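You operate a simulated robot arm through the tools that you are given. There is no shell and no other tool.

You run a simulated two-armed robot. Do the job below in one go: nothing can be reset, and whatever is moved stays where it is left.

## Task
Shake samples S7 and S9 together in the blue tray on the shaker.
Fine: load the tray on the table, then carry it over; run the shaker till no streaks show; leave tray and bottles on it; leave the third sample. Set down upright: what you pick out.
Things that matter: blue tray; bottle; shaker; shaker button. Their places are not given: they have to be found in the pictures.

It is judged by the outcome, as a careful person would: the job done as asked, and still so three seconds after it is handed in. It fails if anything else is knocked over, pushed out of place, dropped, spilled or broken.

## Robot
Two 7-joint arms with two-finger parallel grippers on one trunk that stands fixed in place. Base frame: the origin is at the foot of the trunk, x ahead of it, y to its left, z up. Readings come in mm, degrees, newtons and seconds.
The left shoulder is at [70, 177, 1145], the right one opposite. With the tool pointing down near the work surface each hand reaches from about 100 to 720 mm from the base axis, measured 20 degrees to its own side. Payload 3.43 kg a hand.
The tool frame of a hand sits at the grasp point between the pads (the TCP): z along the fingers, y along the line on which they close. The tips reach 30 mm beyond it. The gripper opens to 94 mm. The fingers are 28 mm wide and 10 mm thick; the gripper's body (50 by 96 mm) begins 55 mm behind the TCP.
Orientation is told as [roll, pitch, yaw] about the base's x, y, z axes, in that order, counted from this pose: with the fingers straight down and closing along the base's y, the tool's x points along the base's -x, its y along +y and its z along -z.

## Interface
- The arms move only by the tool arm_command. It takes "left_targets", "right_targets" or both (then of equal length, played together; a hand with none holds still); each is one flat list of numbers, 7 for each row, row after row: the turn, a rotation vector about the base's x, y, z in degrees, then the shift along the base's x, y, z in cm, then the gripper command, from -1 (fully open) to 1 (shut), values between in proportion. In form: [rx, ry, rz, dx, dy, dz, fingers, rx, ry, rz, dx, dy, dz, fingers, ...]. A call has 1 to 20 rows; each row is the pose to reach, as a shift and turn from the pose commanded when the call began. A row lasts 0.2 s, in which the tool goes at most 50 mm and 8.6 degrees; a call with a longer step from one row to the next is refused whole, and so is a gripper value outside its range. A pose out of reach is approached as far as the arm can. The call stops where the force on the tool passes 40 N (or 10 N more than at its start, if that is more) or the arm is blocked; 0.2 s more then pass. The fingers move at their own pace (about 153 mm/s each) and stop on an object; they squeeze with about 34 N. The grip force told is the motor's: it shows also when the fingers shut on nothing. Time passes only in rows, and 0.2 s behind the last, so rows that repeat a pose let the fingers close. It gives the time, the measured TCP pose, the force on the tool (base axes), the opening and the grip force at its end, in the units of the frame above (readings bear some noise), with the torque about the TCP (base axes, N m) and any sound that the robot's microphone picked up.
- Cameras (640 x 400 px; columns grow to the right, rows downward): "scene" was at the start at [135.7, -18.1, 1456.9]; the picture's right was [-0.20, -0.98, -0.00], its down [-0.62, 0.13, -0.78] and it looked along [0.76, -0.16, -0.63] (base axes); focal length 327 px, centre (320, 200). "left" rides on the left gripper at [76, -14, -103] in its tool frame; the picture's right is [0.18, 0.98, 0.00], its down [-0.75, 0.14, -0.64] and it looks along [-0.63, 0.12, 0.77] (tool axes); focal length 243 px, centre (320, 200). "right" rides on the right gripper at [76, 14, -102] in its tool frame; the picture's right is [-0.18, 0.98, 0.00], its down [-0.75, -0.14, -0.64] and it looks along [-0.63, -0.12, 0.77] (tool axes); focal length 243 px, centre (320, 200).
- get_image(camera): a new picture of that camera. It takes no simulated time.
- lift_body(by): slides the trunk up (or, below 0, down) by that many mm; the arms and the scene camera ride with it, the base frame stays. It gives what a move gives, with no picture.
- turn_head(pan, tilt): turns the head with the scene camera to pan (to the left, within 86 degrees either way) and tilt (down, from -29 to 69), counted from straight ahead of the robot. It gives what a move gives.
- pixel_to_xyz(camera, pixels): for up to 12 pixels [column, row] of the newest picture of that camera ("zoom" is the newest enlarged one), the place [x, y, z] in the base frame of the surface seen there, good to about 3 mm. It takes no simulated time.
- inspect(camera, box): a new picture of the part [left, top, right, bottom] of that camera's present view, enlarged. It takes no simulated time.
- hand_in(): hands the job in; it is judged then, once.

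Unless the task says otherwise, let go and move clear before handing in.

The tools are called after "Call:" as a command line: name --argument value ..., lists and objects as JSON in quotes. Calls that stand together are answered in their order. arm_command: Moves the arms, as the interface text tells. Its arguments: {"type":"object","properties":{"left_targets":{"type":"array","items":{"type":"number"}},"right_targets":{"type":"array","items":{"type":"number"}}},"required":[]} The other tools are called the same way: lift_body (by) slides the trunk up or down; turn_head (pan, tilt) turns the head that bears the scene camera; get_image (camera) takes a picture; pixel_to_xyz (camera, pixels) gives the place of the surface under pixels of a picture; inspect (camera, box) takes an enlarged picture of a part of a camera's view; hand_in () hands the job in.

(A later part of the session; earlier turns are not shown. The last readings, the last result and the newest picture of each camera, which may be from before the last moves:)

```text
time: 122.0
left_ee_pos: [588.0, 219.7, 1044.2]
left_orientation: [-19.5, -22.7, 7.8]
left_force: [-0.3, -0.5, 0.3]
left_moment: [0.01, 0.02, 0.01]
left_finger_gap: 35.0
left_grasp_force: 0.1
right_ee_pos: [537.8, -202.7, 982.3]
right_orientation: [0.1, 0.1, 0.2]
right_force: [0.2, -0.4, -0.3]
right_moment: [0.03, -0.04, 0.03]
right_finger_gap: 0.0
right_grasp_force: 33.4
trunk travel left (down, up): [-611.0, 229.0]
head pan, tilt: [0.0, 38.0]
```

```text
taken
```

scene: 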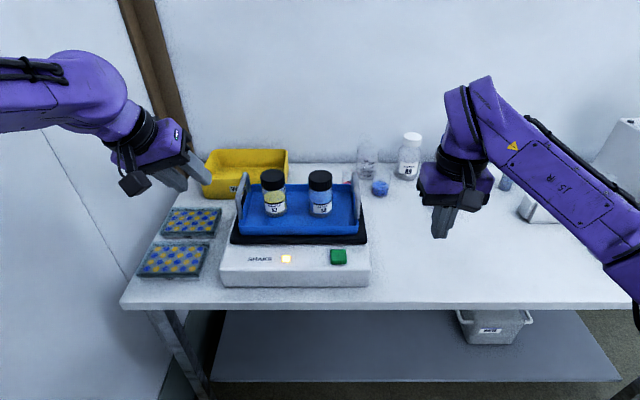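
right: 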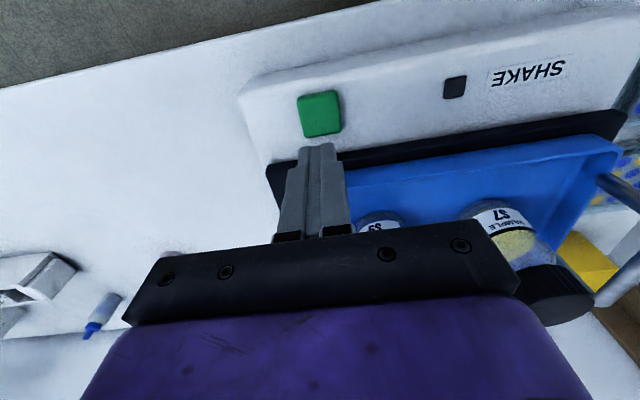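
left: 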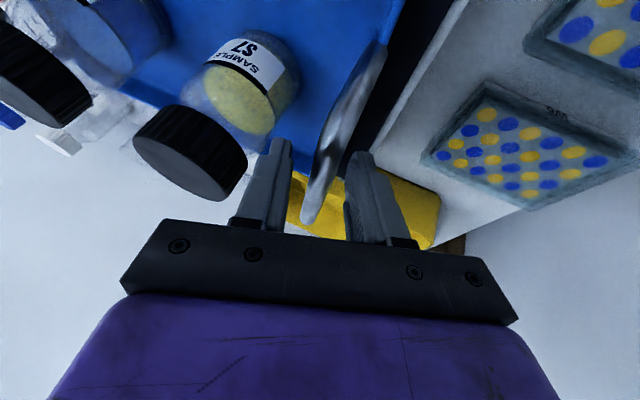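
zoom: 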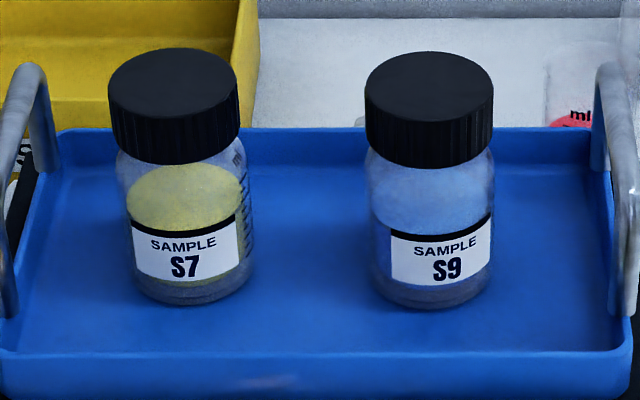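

The lamp is on and both bottles stand in the moving tray. I'll zoom in hard on each bottle to look for streaks.

Call:
inspect --camera "scene" --box '[258, 182, 298, 220]'

Call:
inspect --camera "scene" --box '[302, 182, 342, 220]'

```text
10.53 times, centred on (278, 201) of scene
```

zoom: 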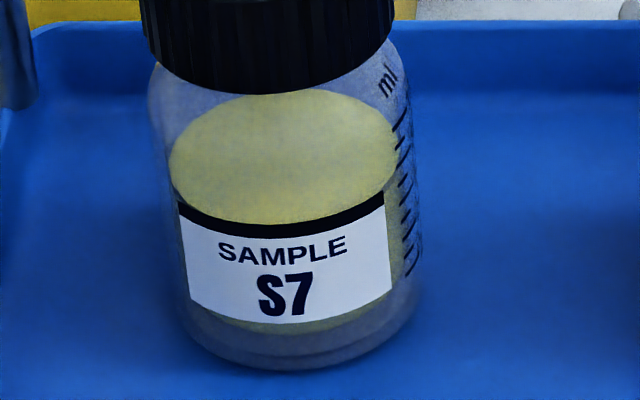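

```text
10.53 times, centred on (322, 201) of scene
```

zoom: 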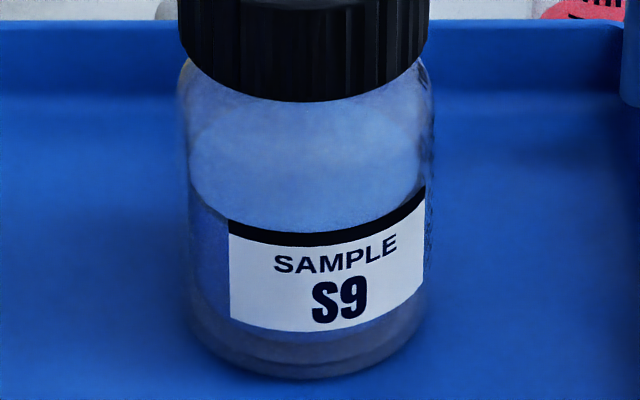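

I see no clear streaks in this view; for comparison I'll look at the unshaken S2 the same way.

Call:
turn_head --pan -20 --tilt 35

Call:
get_image --camera "scene"

```text
time: 122.8
left_ee_pos: [588.8, 221.0, 1042.6]
left_orientation: [-19.6, -22.8, 8.0]
left_force: [0.1, 0.4, 0.3]
left_moment: [0.01, 0.0, 0.03]
left_finger_gap: 35.2
left_grasp_force: 0.1
right_ee_pos: [540.3, -200.2, 981.7]
right_orientation: [0.0, 0.2, 0.3]
right_force: [0.3, -0.5, 0.3]
right_moment: [0.0, 0.0, 0.01]
right_finger_gap: 0.1
right_grasp_force: 33.0
trunk travel left (down, up): [-611.0, 229.0]
head pan, tilt: [-20.0, 35.0]
```

```text
taken
```

scene: 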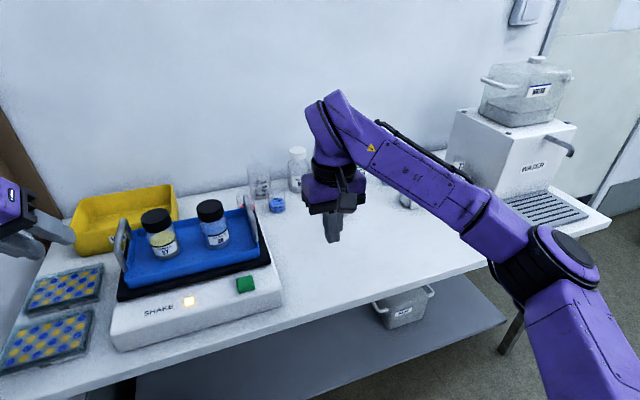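

S2 is hidden by the arm here. I'll use the left hand's camera, which looks along the plate from the left.

Call:
get_image --camera "left"

Call:
inspect --camera "scene" --box '[130, 195, 245, 270]'

```text
taken
```

left: 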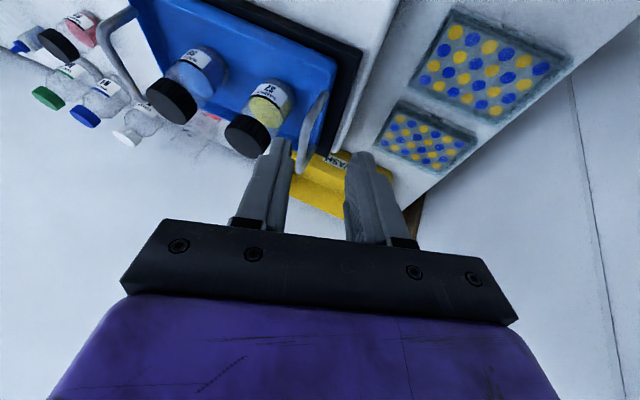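

```text
5.33 times, centred on (188, 232) of scene
```

zoom: 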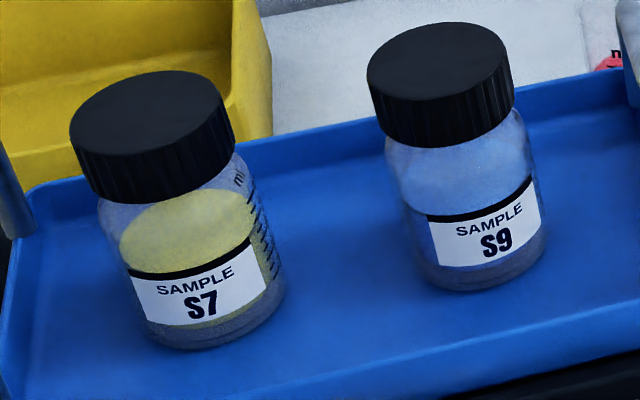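

The left hand camera sees S7, S9 and S2 together (S2 at (80, 30)). I'll zoom in there on all three.

Call:
inspect --camera "left" --box '[140, 30, 310, 165]'

Call:
inspect --camera "left" --box '[30, 0, 130, 70]'

```text
2.96 times, centred on (225, 98) of left
```

zoom: 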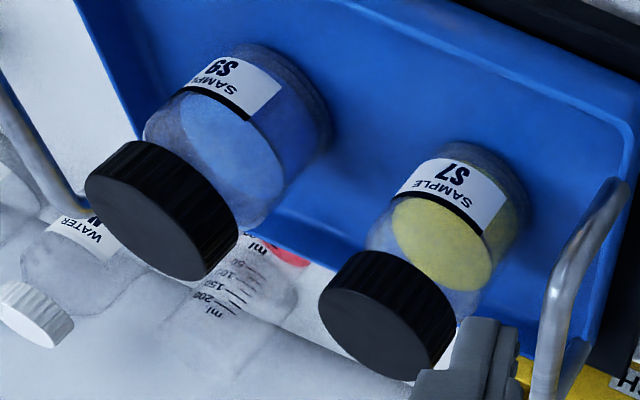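

```text
5.71 times, centred on (80, 35) of left
```

zoom: 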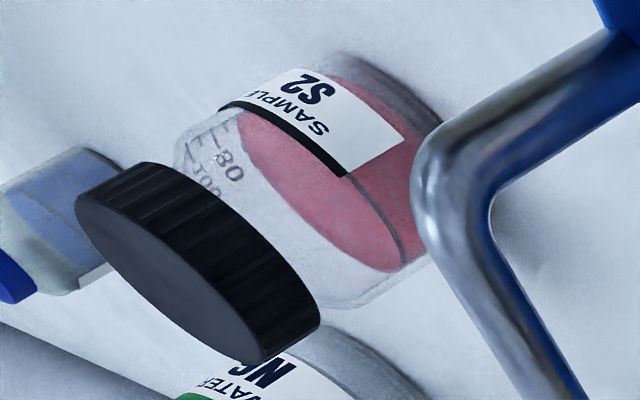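

No obvious streaks in either bottle, but I want to see them over time. I'll let it run 4 s more and look again.

Call:
arm_command --right_targets '[0, 0, 0, 0, 0, 0, 1, 0, 0, 0, 0, 0, 0, 1, 0, 0, 0, 0, 0, 0, 1, 0, 0, 0, 0, 0, 0, 1, 0, 0, 0, 0, 0, 0, 1, 0, 0, 0, 0, 0, 0, 1, 0, 0, 0, 0, 0, 0, 1, 0, 0, 0, 0, 0, 0, 1, 0, 0, 0, 0, 0, 0, 1, 0, 0, 0, 0, 0, 0, 1, 0, 0, 0, 0, 0, 0, 1, 0, 0, 0, 0, 0, 0, 1, 0, 0, 0, 0, 0, 0, 1, 0, 0, 0, 0, 0, 0, 1, 0, 0, 0, 0, 0, 0, 1, 0, 0, 0, 0, 0, 0, 1, 0, 0, 0, 0, 0, 0, 1, 0, 0, 0, 0, 0, 0, 1, 0, 0, 0, 0, 0, 0, 1, 0, 0, 0, 0, 0, 0, 1]'

Call:
inspect --camera "left" --box '[140, 30, 310, 165]'

Call:
inspect --camera "scene" --box '[100, 190, 290, 340]'

```text
time: 127.0
left_ee_pos: [589.4, 220.5, 1043.8]
left_orientation: [-19.6, -22.8, 7.9]
left_force: [-0.6, -0.5, -1.1]
left_moment: [-0.02, -0.01, 0.04]
left_finger_gap: 35.2
left_grasp_force: 0.0
right_ee_pos: [540.6, -201.5, 981.6]
right_orientation: [0.0, 0.1, 0.3]
right_force: [-0.6, -0.9, -0.3]
right_moment: [0.0, -0.03, 0.0]
right_finger_gap: 0.0
right_grasp_force: 33.0
trunk travel left (down, up): [-611.0, 229.0]
head pan, tilt: [-20.0, 35.0]
```

```text
2.96 times, centred on (225, 98) of left
```

zoom: 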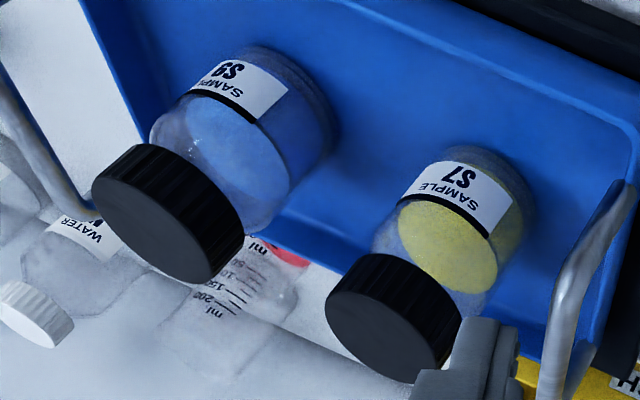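

```text
2.67 times, centred on (195, 265) of scene
```

zoom: 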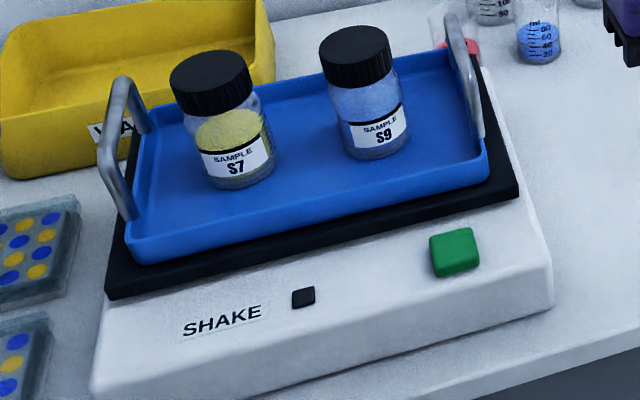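

The lamp is dark now, so the shaker has stopped by itself. I'll zoom in on each bottle's contents to check for remaining streaks.

Call:
inspect --camera "scene" --box '[155, 220, 210, 264]'

Call:
inspect --camera "scene" --box '[212, 208, 262, 254]'

Call:
inspect --camera "left" --box '[225, 60, 290, 140]'

Call:
inspect --camera "left" --box '[160, 35, 240, 115]'

```text
9.09 times, centred on (182, 242) of scene
```

zoom: 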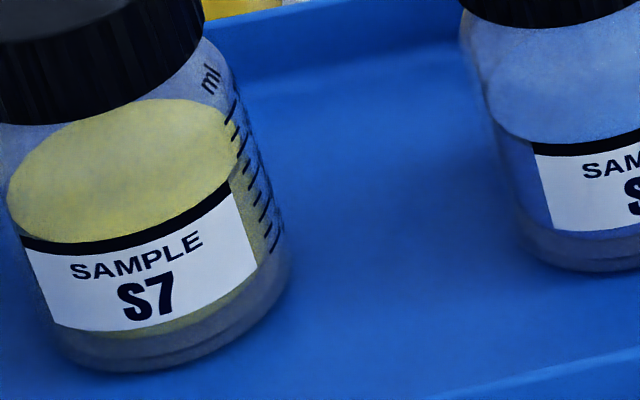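

```text
8.70 times, centred on (237, 231) of scene
```

zoom: 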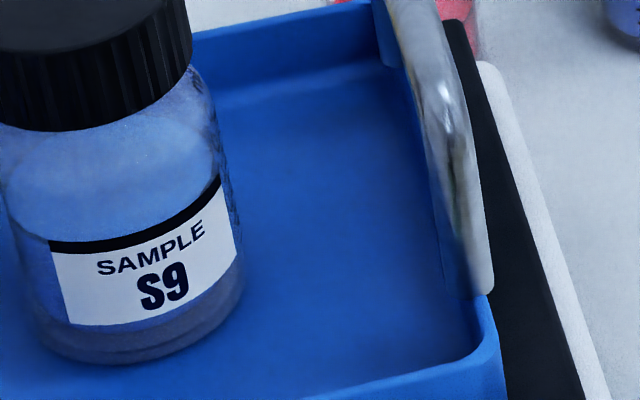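

```text
5.00 times, centred on (258, 100) of left
```

zoom: 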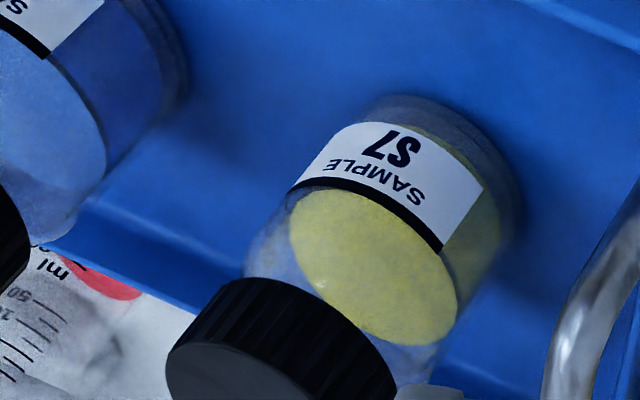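

```text
5.00 times, centred on (200, 75) of left
```

zoom: 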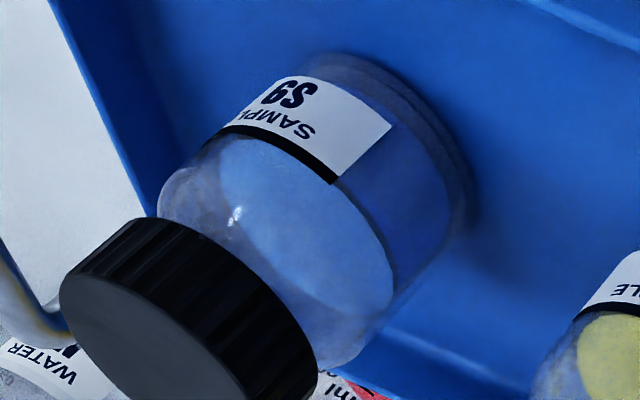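

Both contents look even, though I want a fair comparison. I'll zoom strongly on S2 (unshaken) and S7/S9 from the left-hand camera.

Call:
inspect --camera "left" --box '[60, 5, 110, 50]'

Call:
inspect --camera "left" --box '[245, 80, 290, 125]'

Call:
inspect --camera "left" --box '[180, 45, 225, 95]'

```text
8.89 times, centred on (85, 28) of left
```

zoom: 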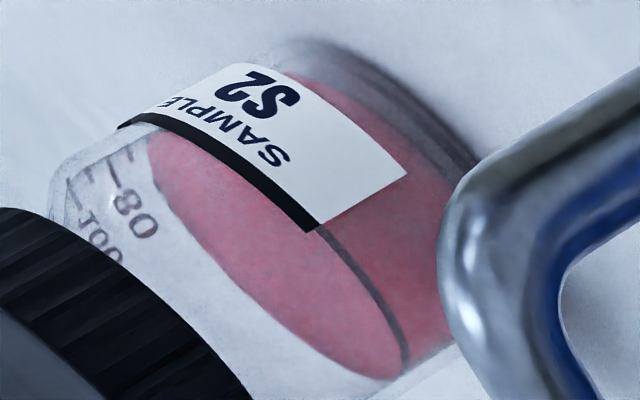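

```text
8.89 times, centred on (268, 102) of left
```

zoom: 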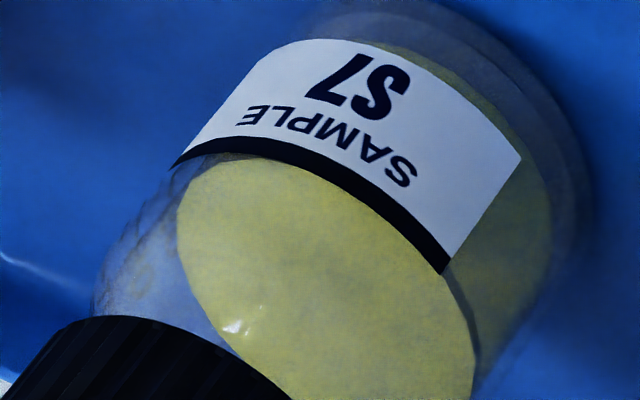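

```text
8.00 times, centred on (202, 70) of left
```

zoom: 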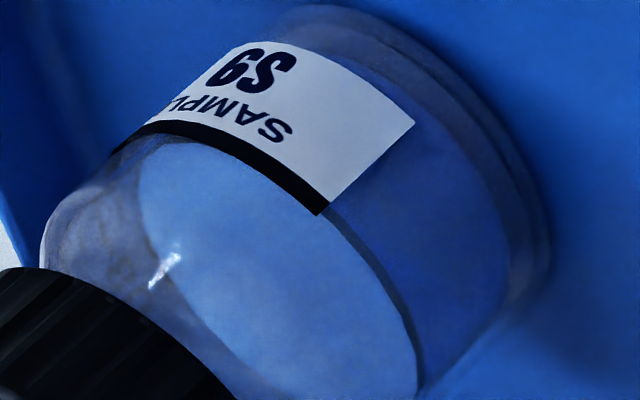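

I can't tell streaks for sure at this angle, so I'll bring the right hand's camera closer to the plate's right-front side (hand yawed 45°, kept clear of the shaker) for a side look at both bottles.

Call:
arm_command --right_targets '[0, 0, 7.5, 1, 1, -0.7, 1, 0, 0, 15, 2, 2, -1.4, 1, 0, 0, 22.5, 3, 3, -2.1, 1, 0, 0, 30, 4.2, 4, -2.8, 1, 0, 0, 37.5, 5.3, 4.8, -3.6, 1, 0, 0, 45, 6.4, 5.5, -4.4, 1, 0, 0, 45, 6.4, 5.5, -4.4, 1]'

Call:
get_image --camera "right"

Call:
get_image --camera "scene"

```text
time: 128.6
left_ee_pos: [587.9, 221.3, 1043.0]
left_orientation: [-19.6, -22.8, 7.8]
left_force: [-0.3, 0.9, 1.0]
left_moment: [0.01, -0.01, 0.0]
left_finger_gap: 35.2
left_grasp_force: 0.0
right_ee_pos: [606.5, -144.9, 933.6]
right_orientation: [0.0, 0.1, 45.3]
right_force: [-0.4, -0.2, -0.1]
right_moment: [-0.01, -0.01, 0.0]
right_finger_gap: 0.1
right_grasp_force: 32.8
trunk travel left (down, up): [-611.0, 229.0]
head pan, tilt: [-20.0, 35.0]
```

```text
taken
```

right: 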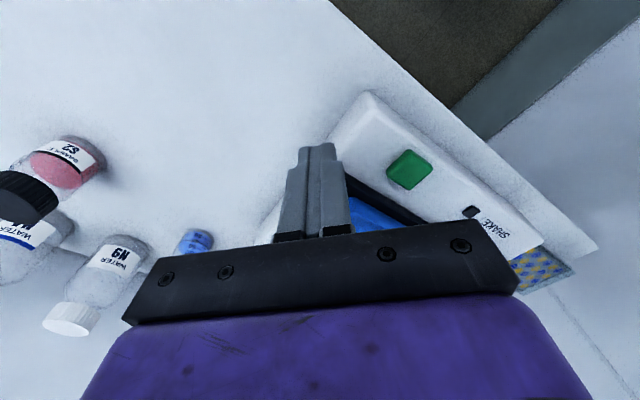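

```text
taken
```

scene: 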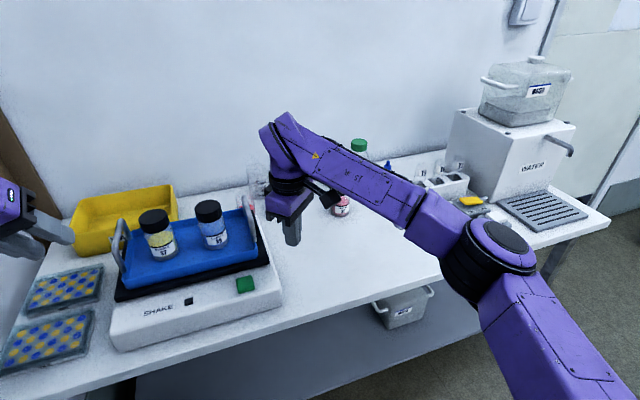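

The gripper itself hides the bottles from this camera. I'll check instead from the scene camera whether the tray or bottles have shifted on the plate during the first run.

Call:
turn_head --pan 0 --tilt 38

Call:
inspect --camera "scene" --box '[210, 150, 400, 290]'

Call:
pixel_to_xyz --camera "zoom" --pixels '[[120, 235], [435, 235], [280, 240], [115, 130], [430, 130], [150, 275], [400, 275], [205, 85], [330, 85], [100, 270], [480, 270]]'

```text
time: 129.5
left_ee_pos: [588.8, 220.7, 1042.9]
left_orientation: [-19.7, -22.8, 7.9]
left_force: [0.3, -0.2, 0.1]
left_moment: [-0.02, 0.02, 0.0]
left_finger_gap: 35.3
left_grasp_force: 0.0
right_ee_pos: [606.6, -146.7, 934.2]
right_orientation: [0.0, 0.1, 45.2]
right_force: [-1.4, -1.4, 0.6]
right_moment: [-0.02, -0.02, 0.03]
right_finger_gap: 0.0
right_grasp_force: 32.7
trunk travel left (down, up): [-611.0, 229.0]
head pan, tilt: [0.0, 38.0]
```

```text
2.86 times, centred on (305, 220) of scene
```

zoom: 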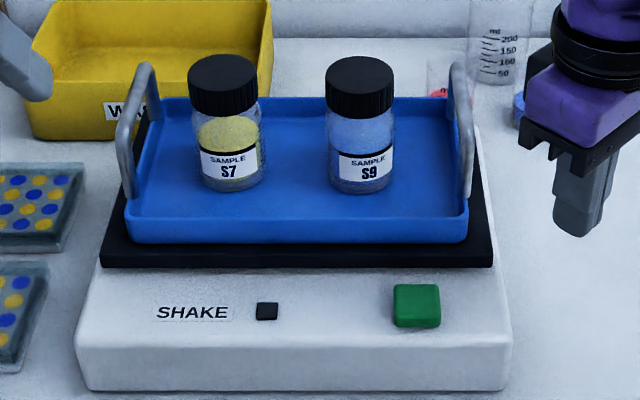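

```text
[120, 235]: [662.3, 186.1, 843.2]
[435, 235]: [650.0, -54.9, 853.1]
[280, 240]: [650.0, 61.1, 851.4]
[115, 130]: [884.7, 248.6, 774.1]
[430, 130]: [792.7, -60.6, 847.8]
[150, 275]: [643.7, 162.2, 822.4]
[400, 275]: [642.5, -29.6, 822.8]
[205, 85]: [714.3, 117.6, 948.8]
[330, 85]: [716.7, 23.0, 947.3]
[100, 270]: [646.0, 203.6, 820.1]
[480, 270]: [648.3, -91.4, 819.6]
```

The tray hasn't drifted (front edge still x≈650). I'll take exactly the same close-up as before the run for a direct comparison.

Call:
inspect --camera "scene" --box '[255, 160, 345, 220]'

Call:
inspect --camera "scene" --box '[264, 180, 294, 215]'

Call:
inspect --camera "scene" --box '[310, 180, 345, 220]'

```text
6.67 times, centred on (300, 190) of scene
```

zoom: 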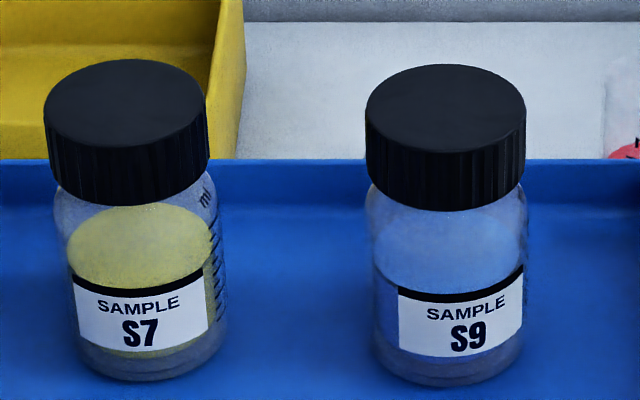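

```text
11.43 times, centred on (279, 198) of scene
```

zoom: 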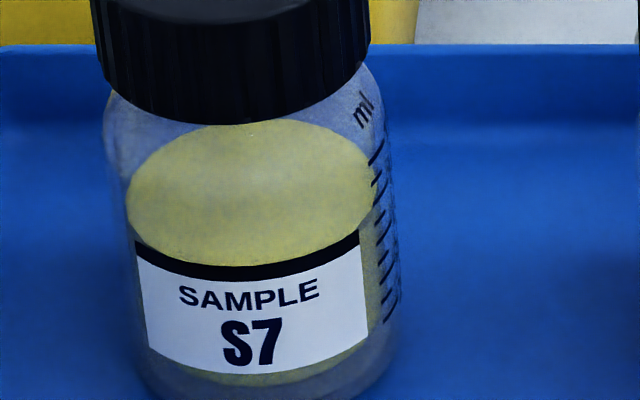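

```text
10.00 times, centred on (328, 200) of scene
```

zoom: 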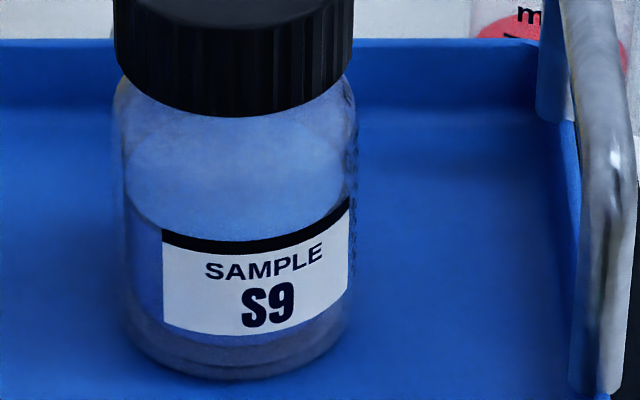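

The earlier pictures showed a dark arc at the liquid's edge left of S9's label; I'll zoom right in on that area in both cameras to see whether anything dark remains.

Call:
inspect --camera "scene" --box '[309, 190, 329, 216]'

Call:
inspect --camera "left" --box '[195, 55, 225, 95]'

Call:
inspect --camera "left" --box '[260, 85, 295, 130]'

Call:
inspect --camera "left" --box '[75, 15, 110, 50]'

```text
15.38 times, centred on (319, 203) of scene
```

zoom: 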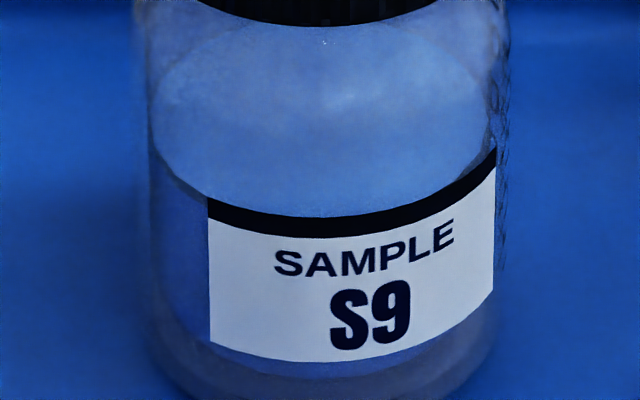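

```text
10.00 times, centred on (210, 75) of left
```

zoom: 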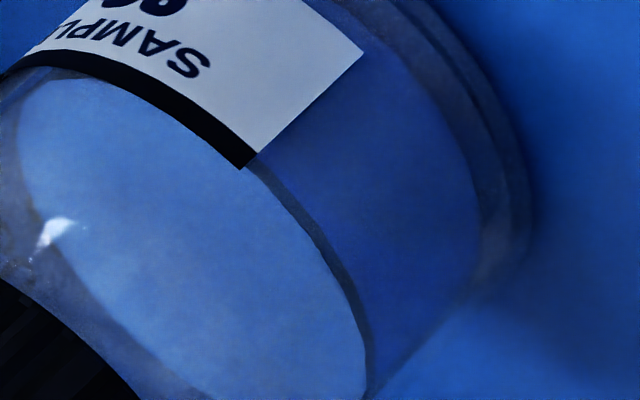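

```text
8.89 times, centred on (278, 108) of left
```

zoom: 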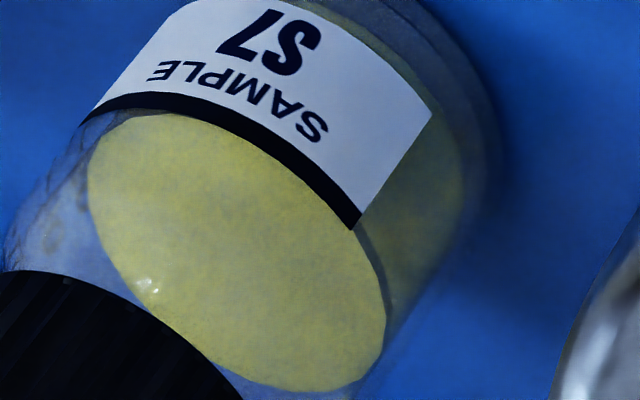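

```text
11.43 times, centred on (92, 32) of left
```

zoom: 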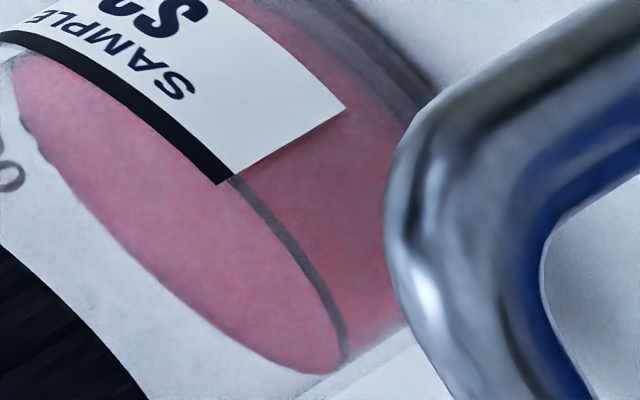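

I see no streaks in S7 or S9, but the first run was short (about 5 s) and I can't see all sides; another run is harmless and makes sure. I'll bring the right hand back above the button.

Call:
arm_command --right_targets '[0, 0, -7.5, -0.1, 1.8, 0, 1, 0, 0, -15, -0.2, 3.6, 0, 1, 0, 0, -22.5, -0.3, 5.4, 0, 1, 0, 0, -30, -0.4, 7.2, 0, 1, 0, 0, -37.5, -0.5, 9, 0, 1, 0, 0, -45.2, -0.55, 10.8, 0, 1, 0, 0, -45.2, -0.55, 10.8, -2, 1, 0, 0, -45.2, -0.55, 10.8, -4, 1, 0, 0, -45.2, -0.55, 10.8, -6, 1, 0, 0, -45.2, -0.55, 10.8, -6, 1]'

Call:
inspect --camera "scene" --box '[230, 150, 400, 290]'

Call:
get_image --camera "right"

```text
time: 131.7
left_ee_pos: [588.0, 221.0, 1042.4]
left_orientation: [-19.6, -22.8, 7.9]
left_force: [0.2, -0.4, 0.4]
left_moment: [0.01, -0.01, -0.03]
left_finger_gap: 35.3
left_grasp_force: 0.1
right_ee_pos: [599.5, -37.4, 878.6]
right_orientation: [0.0, 0.1, 0.0]
right_force: [0.7, 0.5, 0.1]
right_moment: [0.01, 0.01, 0.0]
right_finger_gap: 0.1
right_grasp_force: 33.1
trunk travel left (down, up): [-611.0, 229.0]
head pan, tilt: [0.0, 38.0]
```

```text
2.86 times, centred on (315, 220) of scene
```

zoom: 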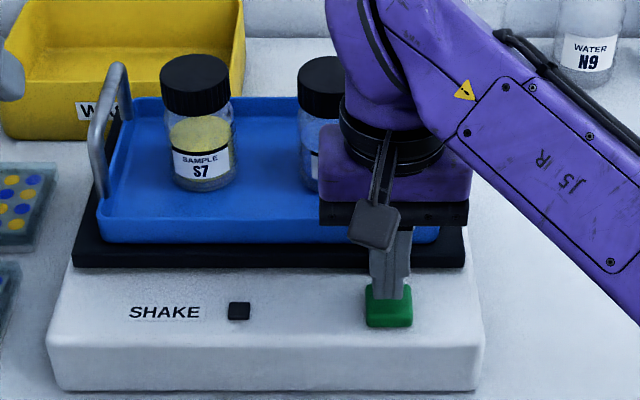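

```text
taken
```

right: 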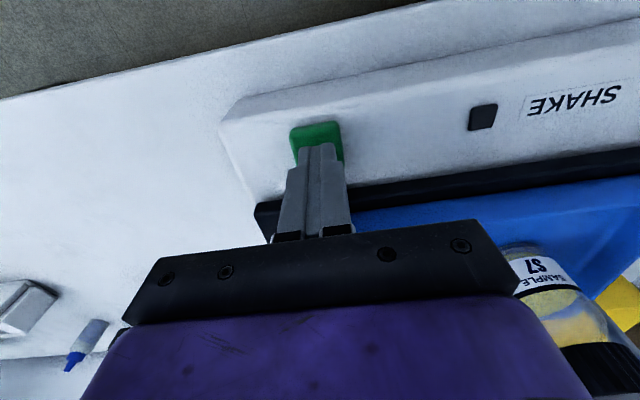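

In the right-hand picture S7's side at (560, 310) shows a paler patch. I'll zoom in there – this looks like a real streak view.

Call:
inspect --camera "right" --box '[500, 235, 640, 375]'

Call:
inspect --camera "right" --box '[520, 270, 610, 350]'

```text
2.86 times, centred on (570, 305) of right
```

zoom: 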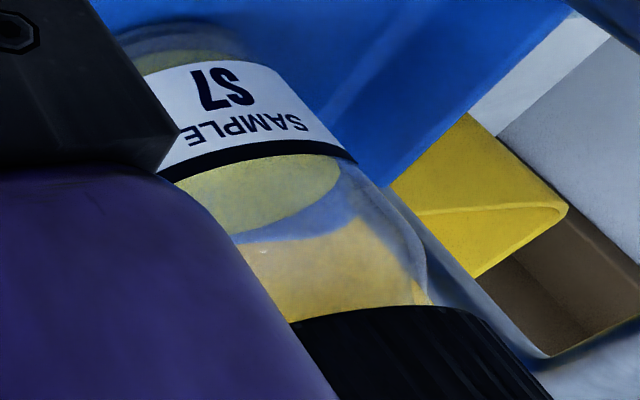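

```text
5.00 times, centred on (565, 310) of right
```

zoom: 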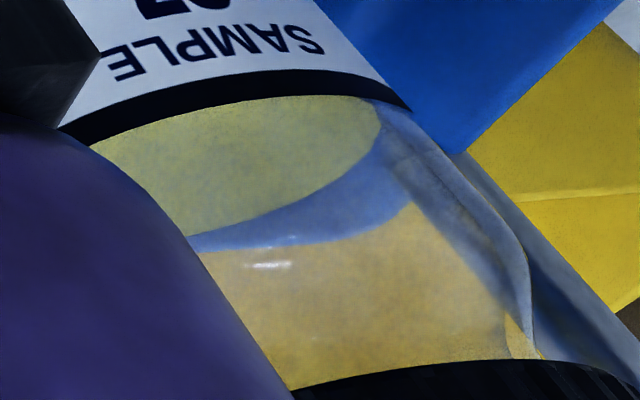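

That paler patch is just the yellow bin seen through the glass; the liquid surface itself is even. I'll press the button for the second run.

Call:
arm_command --right_targets '[0, 0, 0, 0.1, 0, -0.5, 1, 0, 0, 0, 0.1, 0, -1.0, 1, 0, 0, 0, 0.1, 0, -1.4, 1, 0, 0, 0, 0.1, 0, -1.7, 1, 0, 0, 0, 0.1, 0, 0, 1, 0, 0, 0, 0.1, 0, 3, 1]'

Call:
inspect --camera "scene" --box '[230, 150, 400, 290]'

Call:
inspect --camera "left" --box '[140, 30, 310, 165]'

```text
time: 133.1
left_ee_pos: [587.8, 221.2, 1042.7]
left_orientation: [-19.5, -22.8, 7.9]
left_force: [-0.5, -0.5, 0.0]
left_moment: [0.06, 0.0, 0.0]
left_finger_gap: 35.4
left_grasp_force: 0.1
right_ee_pos: [598.2, -40.8, 906.7]
right_orientation: [0.0, 0.1, 0.1]
right_force: [-0.3, 0.9, 0.3]
right_moment: [-0.04, 0.03, 0.07]
right_finger_gap: 0.0
right_grasp_force: 33.1
trunk travel left (down, up): [-611.0, 229.0]
head pan, tilt: [0.0, 38.0]
heard: click
```

```text
2.86 times, centred on (315, 220) of scene
```

zoom: 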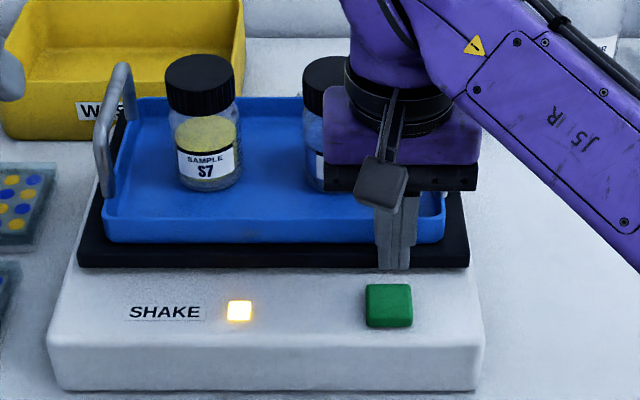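

```text
2.96 times, centred on (225, 98) of left
```

zoom: 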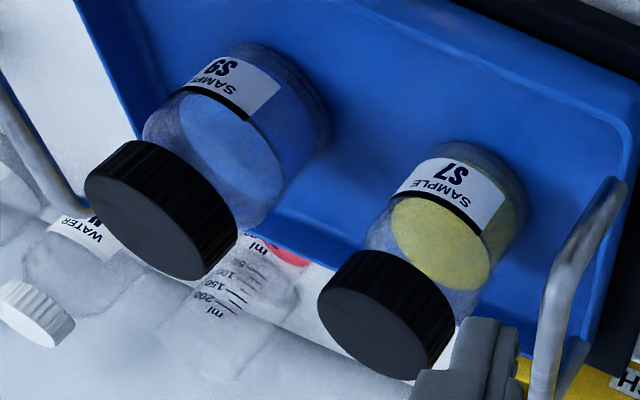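

The lamp is lit again and the second run is going. I'll raise the right hand and watch at one-second steps.

Call:
arm_command --right_targets '[0, 0, 0, -1, -2, 2, 1, 0, 0, 0, -2, -6, 4, 1, 0, 0, 0, -4, -10, 6, 1, 0, 0, 0, -6, -14, 7, 1, 0, 0, 0, -7, -17, 7, 1]'

Call:
inspect --camera "scene" --box '[220, 150, 390, 290]'

Call:
inspect --camera "left" --box '[140, 30, 310, 165]'

Call:
arm_command --right_targets '[0, 0, 0, 0, 0, 0, 1, 0, 0, 0, 0, 0, 0, 1, 0, 0, 0, 0, 0, 0, 1, 0, 0, 0, 0, 0, 0, 1]'

Call:
inspect --camera "scene" --box '[220, 150, 390, 290]'

Call:
arm_command --right_targets '[0, 0, 0, 0, 0, 0, 1, 0, 0, 0, 0, 0, 0, 1, 0, 0, 0, 0, 0, 0, 1, 0, 0, 0, 0, 0, 0, 1]'

Call:
inspect --camera "scene" --box '[220, 150, 390, 290]'

```text
time: 134.3
left_ee_pos: [587.8, 220.0, 1042.7]
left_orientation: [-19.5, -22.7, 7.8]
left_force: [0.3, 0.7, 0.4]
left_moment: [0.02, -0.01, 0.0]
left_finger_gap: 34.9
left_grasp_force: 0.0
right_ee_pos: [530.0, -207.0, 975.6]
right_orientation: [0.1, 0.1, 0.1]
right_force: [-0.4, 0.4, 0.2]
right_moment: [0.02, -0.01, -0.01]
right_finger_gap: 0.4
right_grasp_force: 33.4
trunk travel left (down, up): [-611.0, 229.0]
head pan, tilt: [0.0, 38.0]
```

```text
2.86 times, centred on (305, 220) of scene
```

zoom: 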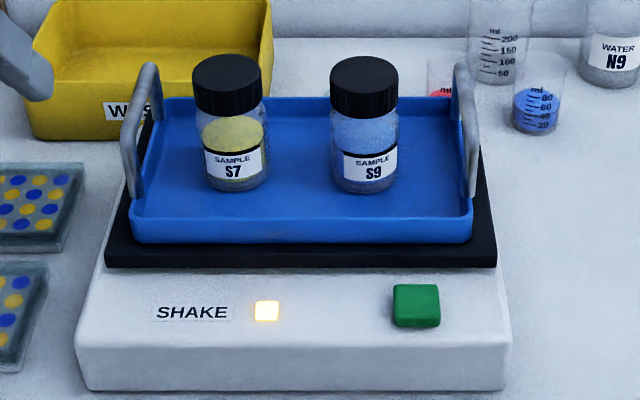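

```text
2.96 times, centred on (225, 98) of left
```

zoom: 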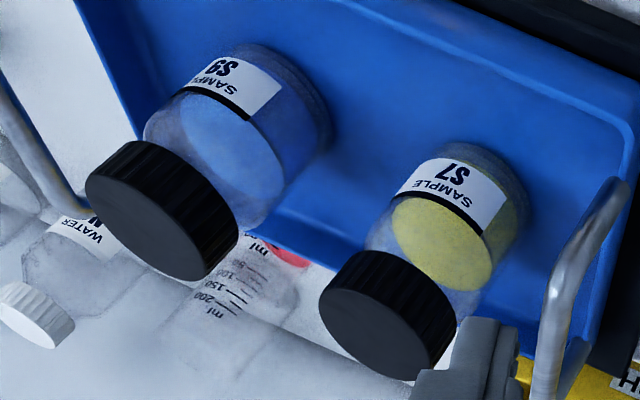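

```text
time: 135.3
left_ee_pos: [587.5, 221.0, 1042.8]
left_orientation: [-19.6, -22.8, 7.9]
left_force: [0.4, 0.4, 0.4]
left_moment: [0.01, -0.04, 0.01]
left_finger_gap: 35.1
left_grasp_force: 0.0
right_ee_pos: [528.5, -206.0, 975.4]
right_orientation: [0.0, 0.1, 0.0]
right_force: [0.1, 0.1, 0.9]
right_moment: [0.01, 0.01, 0.0]
right_finger_gap: 0.0
right_grasp_force: 33.3
trunk travel left (down, up): [-611.0, 229.0]
head pan, tilt: [0.0, 38.0]
```

```text
2.86 times, centred on (305, 220) of scene
```

zoom: 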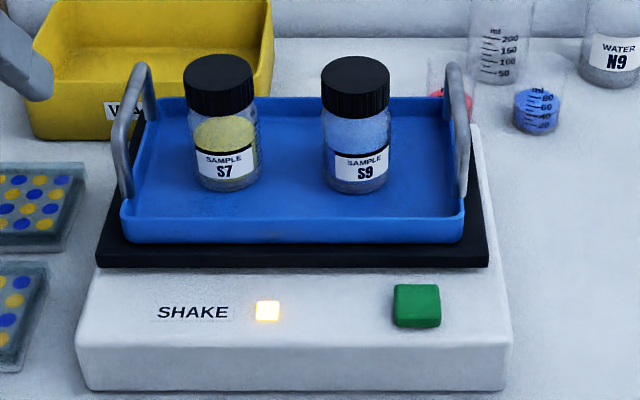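

```text
time: 136.3
left_ee_pos: [588.6, 221.3, 1043.2]
left_orientation: [-19.6, -22.9, 7.8]
left_force: [0.6, 0.6, 0.2]
left_moment: [0.0, -0.05, 0.03]
left_finger_gap: 35.3
left_grasp_force: 0.0
right_ee_pos: [530.0, -206.6, 975.9]
right_orientation: [0.0, 0.1, 0.0]
right_force: [-1.2, 0.3, 0.0]
right_moment: [0.0, 0.02, 0.01]
right_finger_gap: 0.1
right_grasp_force: 32.6
trunk travel left (down, up): [-611.0, 229.0]
head pan, tilt: [0.0, 38.0]
```

```text
2.86 times, centred on (305, 220) of scene
```

zoom: 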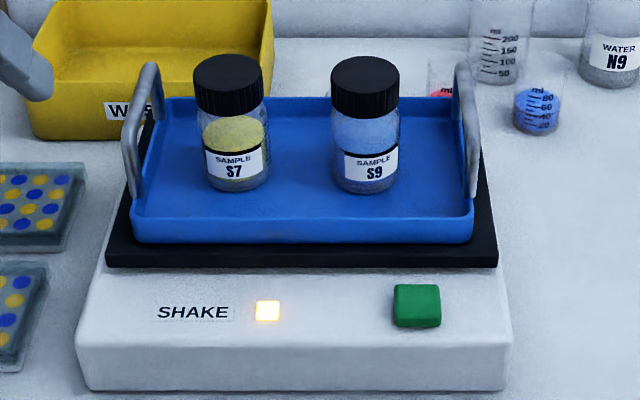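

It's still running at 136.3 s, with the tray steady on the plate. I'll wait another 3 s and look again.

Call:
arm_command --right_targets '[0, 0, 0, 0, 0, 0, 1, 0, 0, 0, 0, 0, 0, 1, 0, 0, 0, 0, 0, 0, 1, 0, 0, 0, 0, 0, 0, 1]'

Call:
inspect --camera "scene" --box '[220, 150, 390, 290]'

Call:
arm_command --right_targets '[0, 0, 0, 0, 0, 0, 1, 0, 0, 0, 0, 0, 0, 1, 0, 0, 0, 0, 0, 0, 1, 0, 0, 0, 0, 0, 0, 1]'

Call:
inspect --camera "scene" --box '[220, 150, 390, 290]'

```text
time: 137.3
left_ee_pos: [589.3, 221.7, 1041.9]
left_orientation: [-19.6, -22.8, 7.9]
left_force: [-1.3, -0.5, 0.3]
left_moment: [-0.03, 0.02, 0.0]
left_finger_gap: 35.6
left_grasp_force: 0.0
right_ee_pos: [530.2, -206.8, 975.7]
right_orientation: [0.1, 0.0, 0.0]
right_force: [0.3, -0.3, 0.3]
right_moment: [0.03, 0.02, 0.02]
right_finger_gap: 0.0
right_grasp_force: 32.8
trunk travel left (down, up): [-611.0, 229.0]
head pan, tilt: [0.0, 38.0]
```

```text
2.86 times, centred on (305, 220) of scene
```

zoom: 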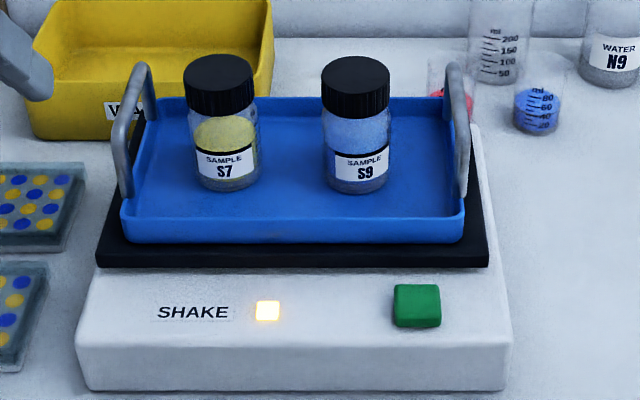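

```text
time: 138.3
left_ee_pos: [589.0, 221.0, 1043.4]
left_orientation: [-19.5, -22.9, 7.9]
left_force: [-0.3, -0.2, 1.0]
left_moment: [-0.04, -0.02, 0.01]
left_finger_gap: 35.5
left_grasp_force: 0.1
right_ee_pos: [529.5, -206.7, 975.8]
right_orientation: [-0.1, 0.1, 0.0]
right_force: [1.0, -0.1, -0.1]
right_moment: [0.03, -0.02, 0.02]
right_finger_gap: 0.0
right_grasp_force: 33.3
trunk travel left (down, up): [-611.0, 229.0]
head pan, tilt: [0.0, 38.0]
```

```text
2.86 times, centred on (305, 220) of scene
```

zoom: 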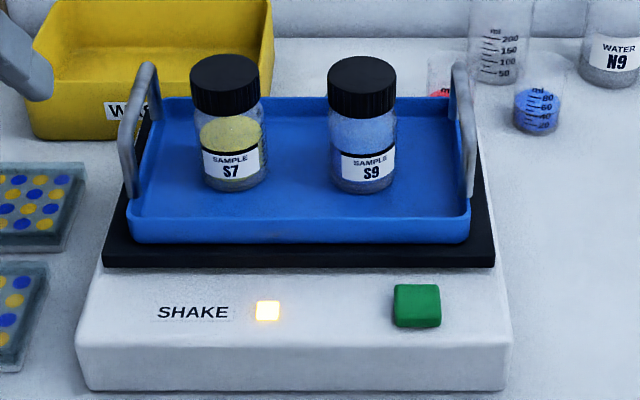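

Still lit at 138.3 s. I'll wait another 2 s.

Call:
arm_command --right_targets '[0, 0, 0, 0, 0, 0, 1, 0, 0, 0, 0, 0, 0, 1, 0, 0, 0, 0, 0, 0, 1, 0, 0, 0, 0, 0, 0, 1, 0, 0, 0, 0, 0, 0, 1, 0, 0, 0, 0, 0, 0, 1]'

Call:
inspect --camera "scene" --box '[220, 150, 390, 290]'

Call:
inspect --camera "scene" --box '[255, 160, 345, 220]'

Call:
inspect --camera "left" --box '[140, 30, 310, 165]'

```text
time: 139.7
left_ee_pos: [588.8, 221.4, 1041.9]
left_orientation: [-19.5, -22.7, 7.9]
left_force: [-0.1, 0.7, -0.5]
left_moment: [-0.01, 0.03, 0.01]
left_finger_gap: 35.3
left_grasp_force: 0.0
right_ee_pos: [529.1, -207.2, 975.8]
right_orientation: [0.0, 0.1, -0.1]
right_force: [0.3, 0.3, 0.3]
right_moment: [0.0, -0.01, -0.04]
right_finger_gap: 0.0
right_grasp_force: 33.2
trunk travel left (down, up): [-611.0, 229.0]
head pan, tilt: [0.0, 38.0]
```

```text
2.86 times, centred on (305, 220) of scene
```

zoom: 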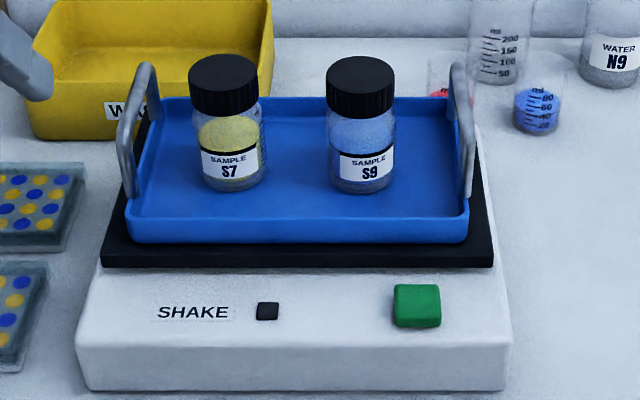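

```text
6.67 times, centred on (300, 190) of scene
```

zoom: 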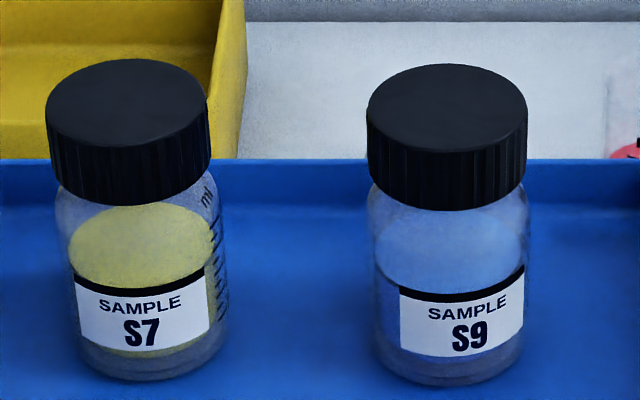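

```text
2.96 times, centred on (225, 98) of left
```

zoom: 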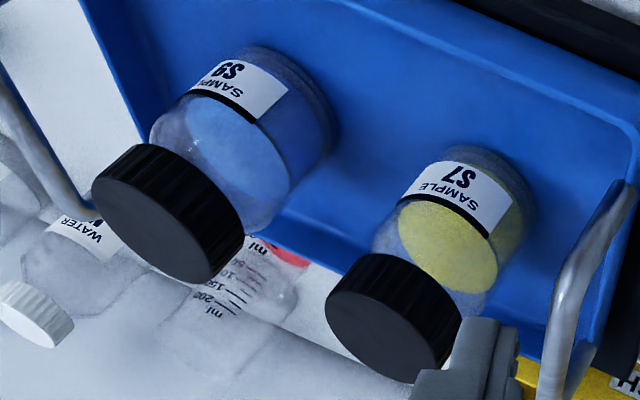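

The second run has stopped (lamp dark) after about 7 s, and the contents look the same even colour as after the first. I'll do a last comparison, looking at unshaken S2 in the scene view as well.

Call:
turn_head --pan -10 --tilt 36

Call:
get_image --camera "scene"

Call:
inspect --camera "left" --box '[60, 5, 110, 50]'

Call:
inspect --camera "left" --box '[245, 80, 290, 125]'

Call:
inspect --camera "left" --box '[180, 45, 225, 95]'

```text
time: 140.4
left_ee_pos: [588.7, 221.5, 1043.4]
left_orientation: [-19.8, -22.8, 8.0]
left_force: [-0.7, 0.4, -0.1]
left_moment: [0.0, -0.01, -0.02]
left_finger_gap: 35.0
left_grasp_force: 0.0
right_ee_pos: [528.8, -205.8, 974.9]
right_orientation: [0.1, 0.0, 0.0]
right_force: [0.0, 0.2, -0.1]
right_moment: [0.0, -0.01, 0.0]
right_finger_gap: 0.0
right_grasp_force: 33.1
trunk travel left (down, up): [-611.0, 229.0]
head pan, tilt: [-10.0, 36.0]
```

```text
taken
```

scene: 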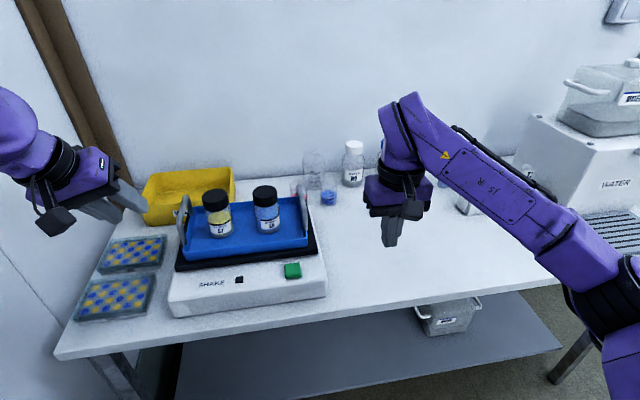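

```text
8.89 times, centred on (85, 28) of left
```

zoom: 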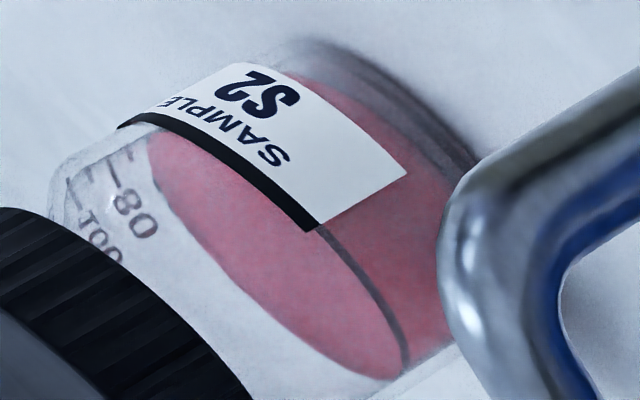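

```text
8.89 times, centred on (268, 102) of left
```

zoom: 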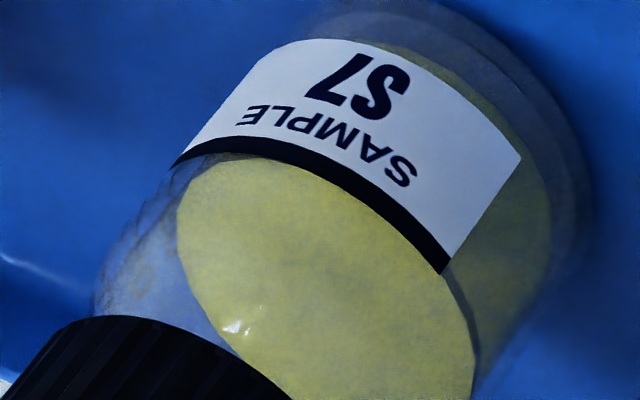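

```text
8.00 times, centred on (202, 70) of left
```

zoom: 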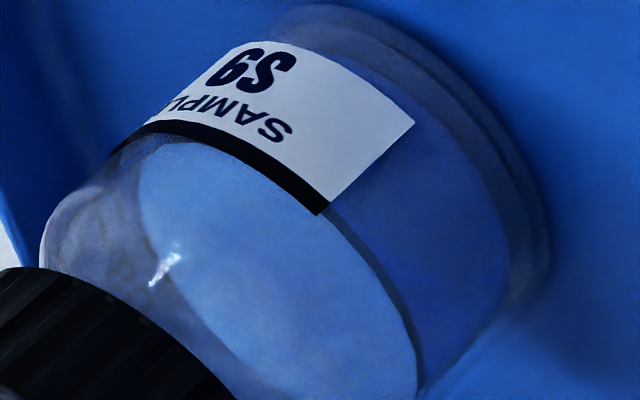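

Both shaken samples look uniform. I'll draw the right hand off to the right so the scene camera gets a clear view of S2 for comparison and of the whole table.

Call:
arm_command --right_targets '[0, 0, 0, -1, -4, 2, 0.5, 0, 0, 0, -2, -8, 4, 0, 0, 0, 0, -3, -12, 5, -0.5, 0, 0, 0, -4, -16, 6, -0.5, 0, 0, 0, -5, -20, 6, -0.5, 0, 0, 0, -5, -22, 6, -0.5]'

Call:
get_image --camera "scene"

Call:
inspect --camera "scene" --box '[190, 180, 300, 245]'

```text
time: 141.8
left_ee_pos: [588.2, 220.6, 1043.5]
left_orientation: [-19.6, -22.7, 8.0]
left_force: [0.3, -0.4, 0.2]
left_moment: [-0.01, 0.01, -0.02]
left_finger_gap: 35.6
left_grasp_force: 0.1
right_ee_pos: [479.9, -430.8, 1035.1]
right_orientation: [0.0, 0.1, 0.0]
right_force: [-0.7, 0.2, -0.6]
right_moment: [-0.02, -0.04, 0.02]
right_finger_gap: 70.4
right_grasp_force: 0.0
trunk travel left (down, up): [-611.0, 229.0]
head pan, tilt: [-10.0, 36.0]
```

```text
taken
```

scene: 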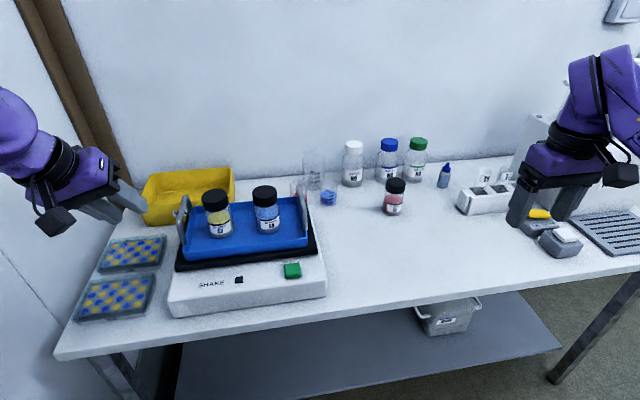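

```text
5.82 times, centred on (245, 212) of scene
```

zoom: 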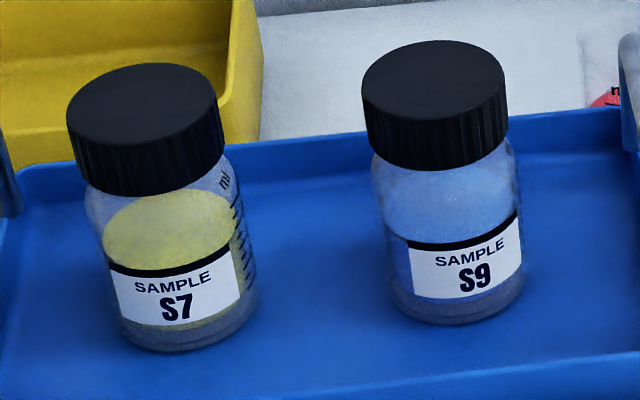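

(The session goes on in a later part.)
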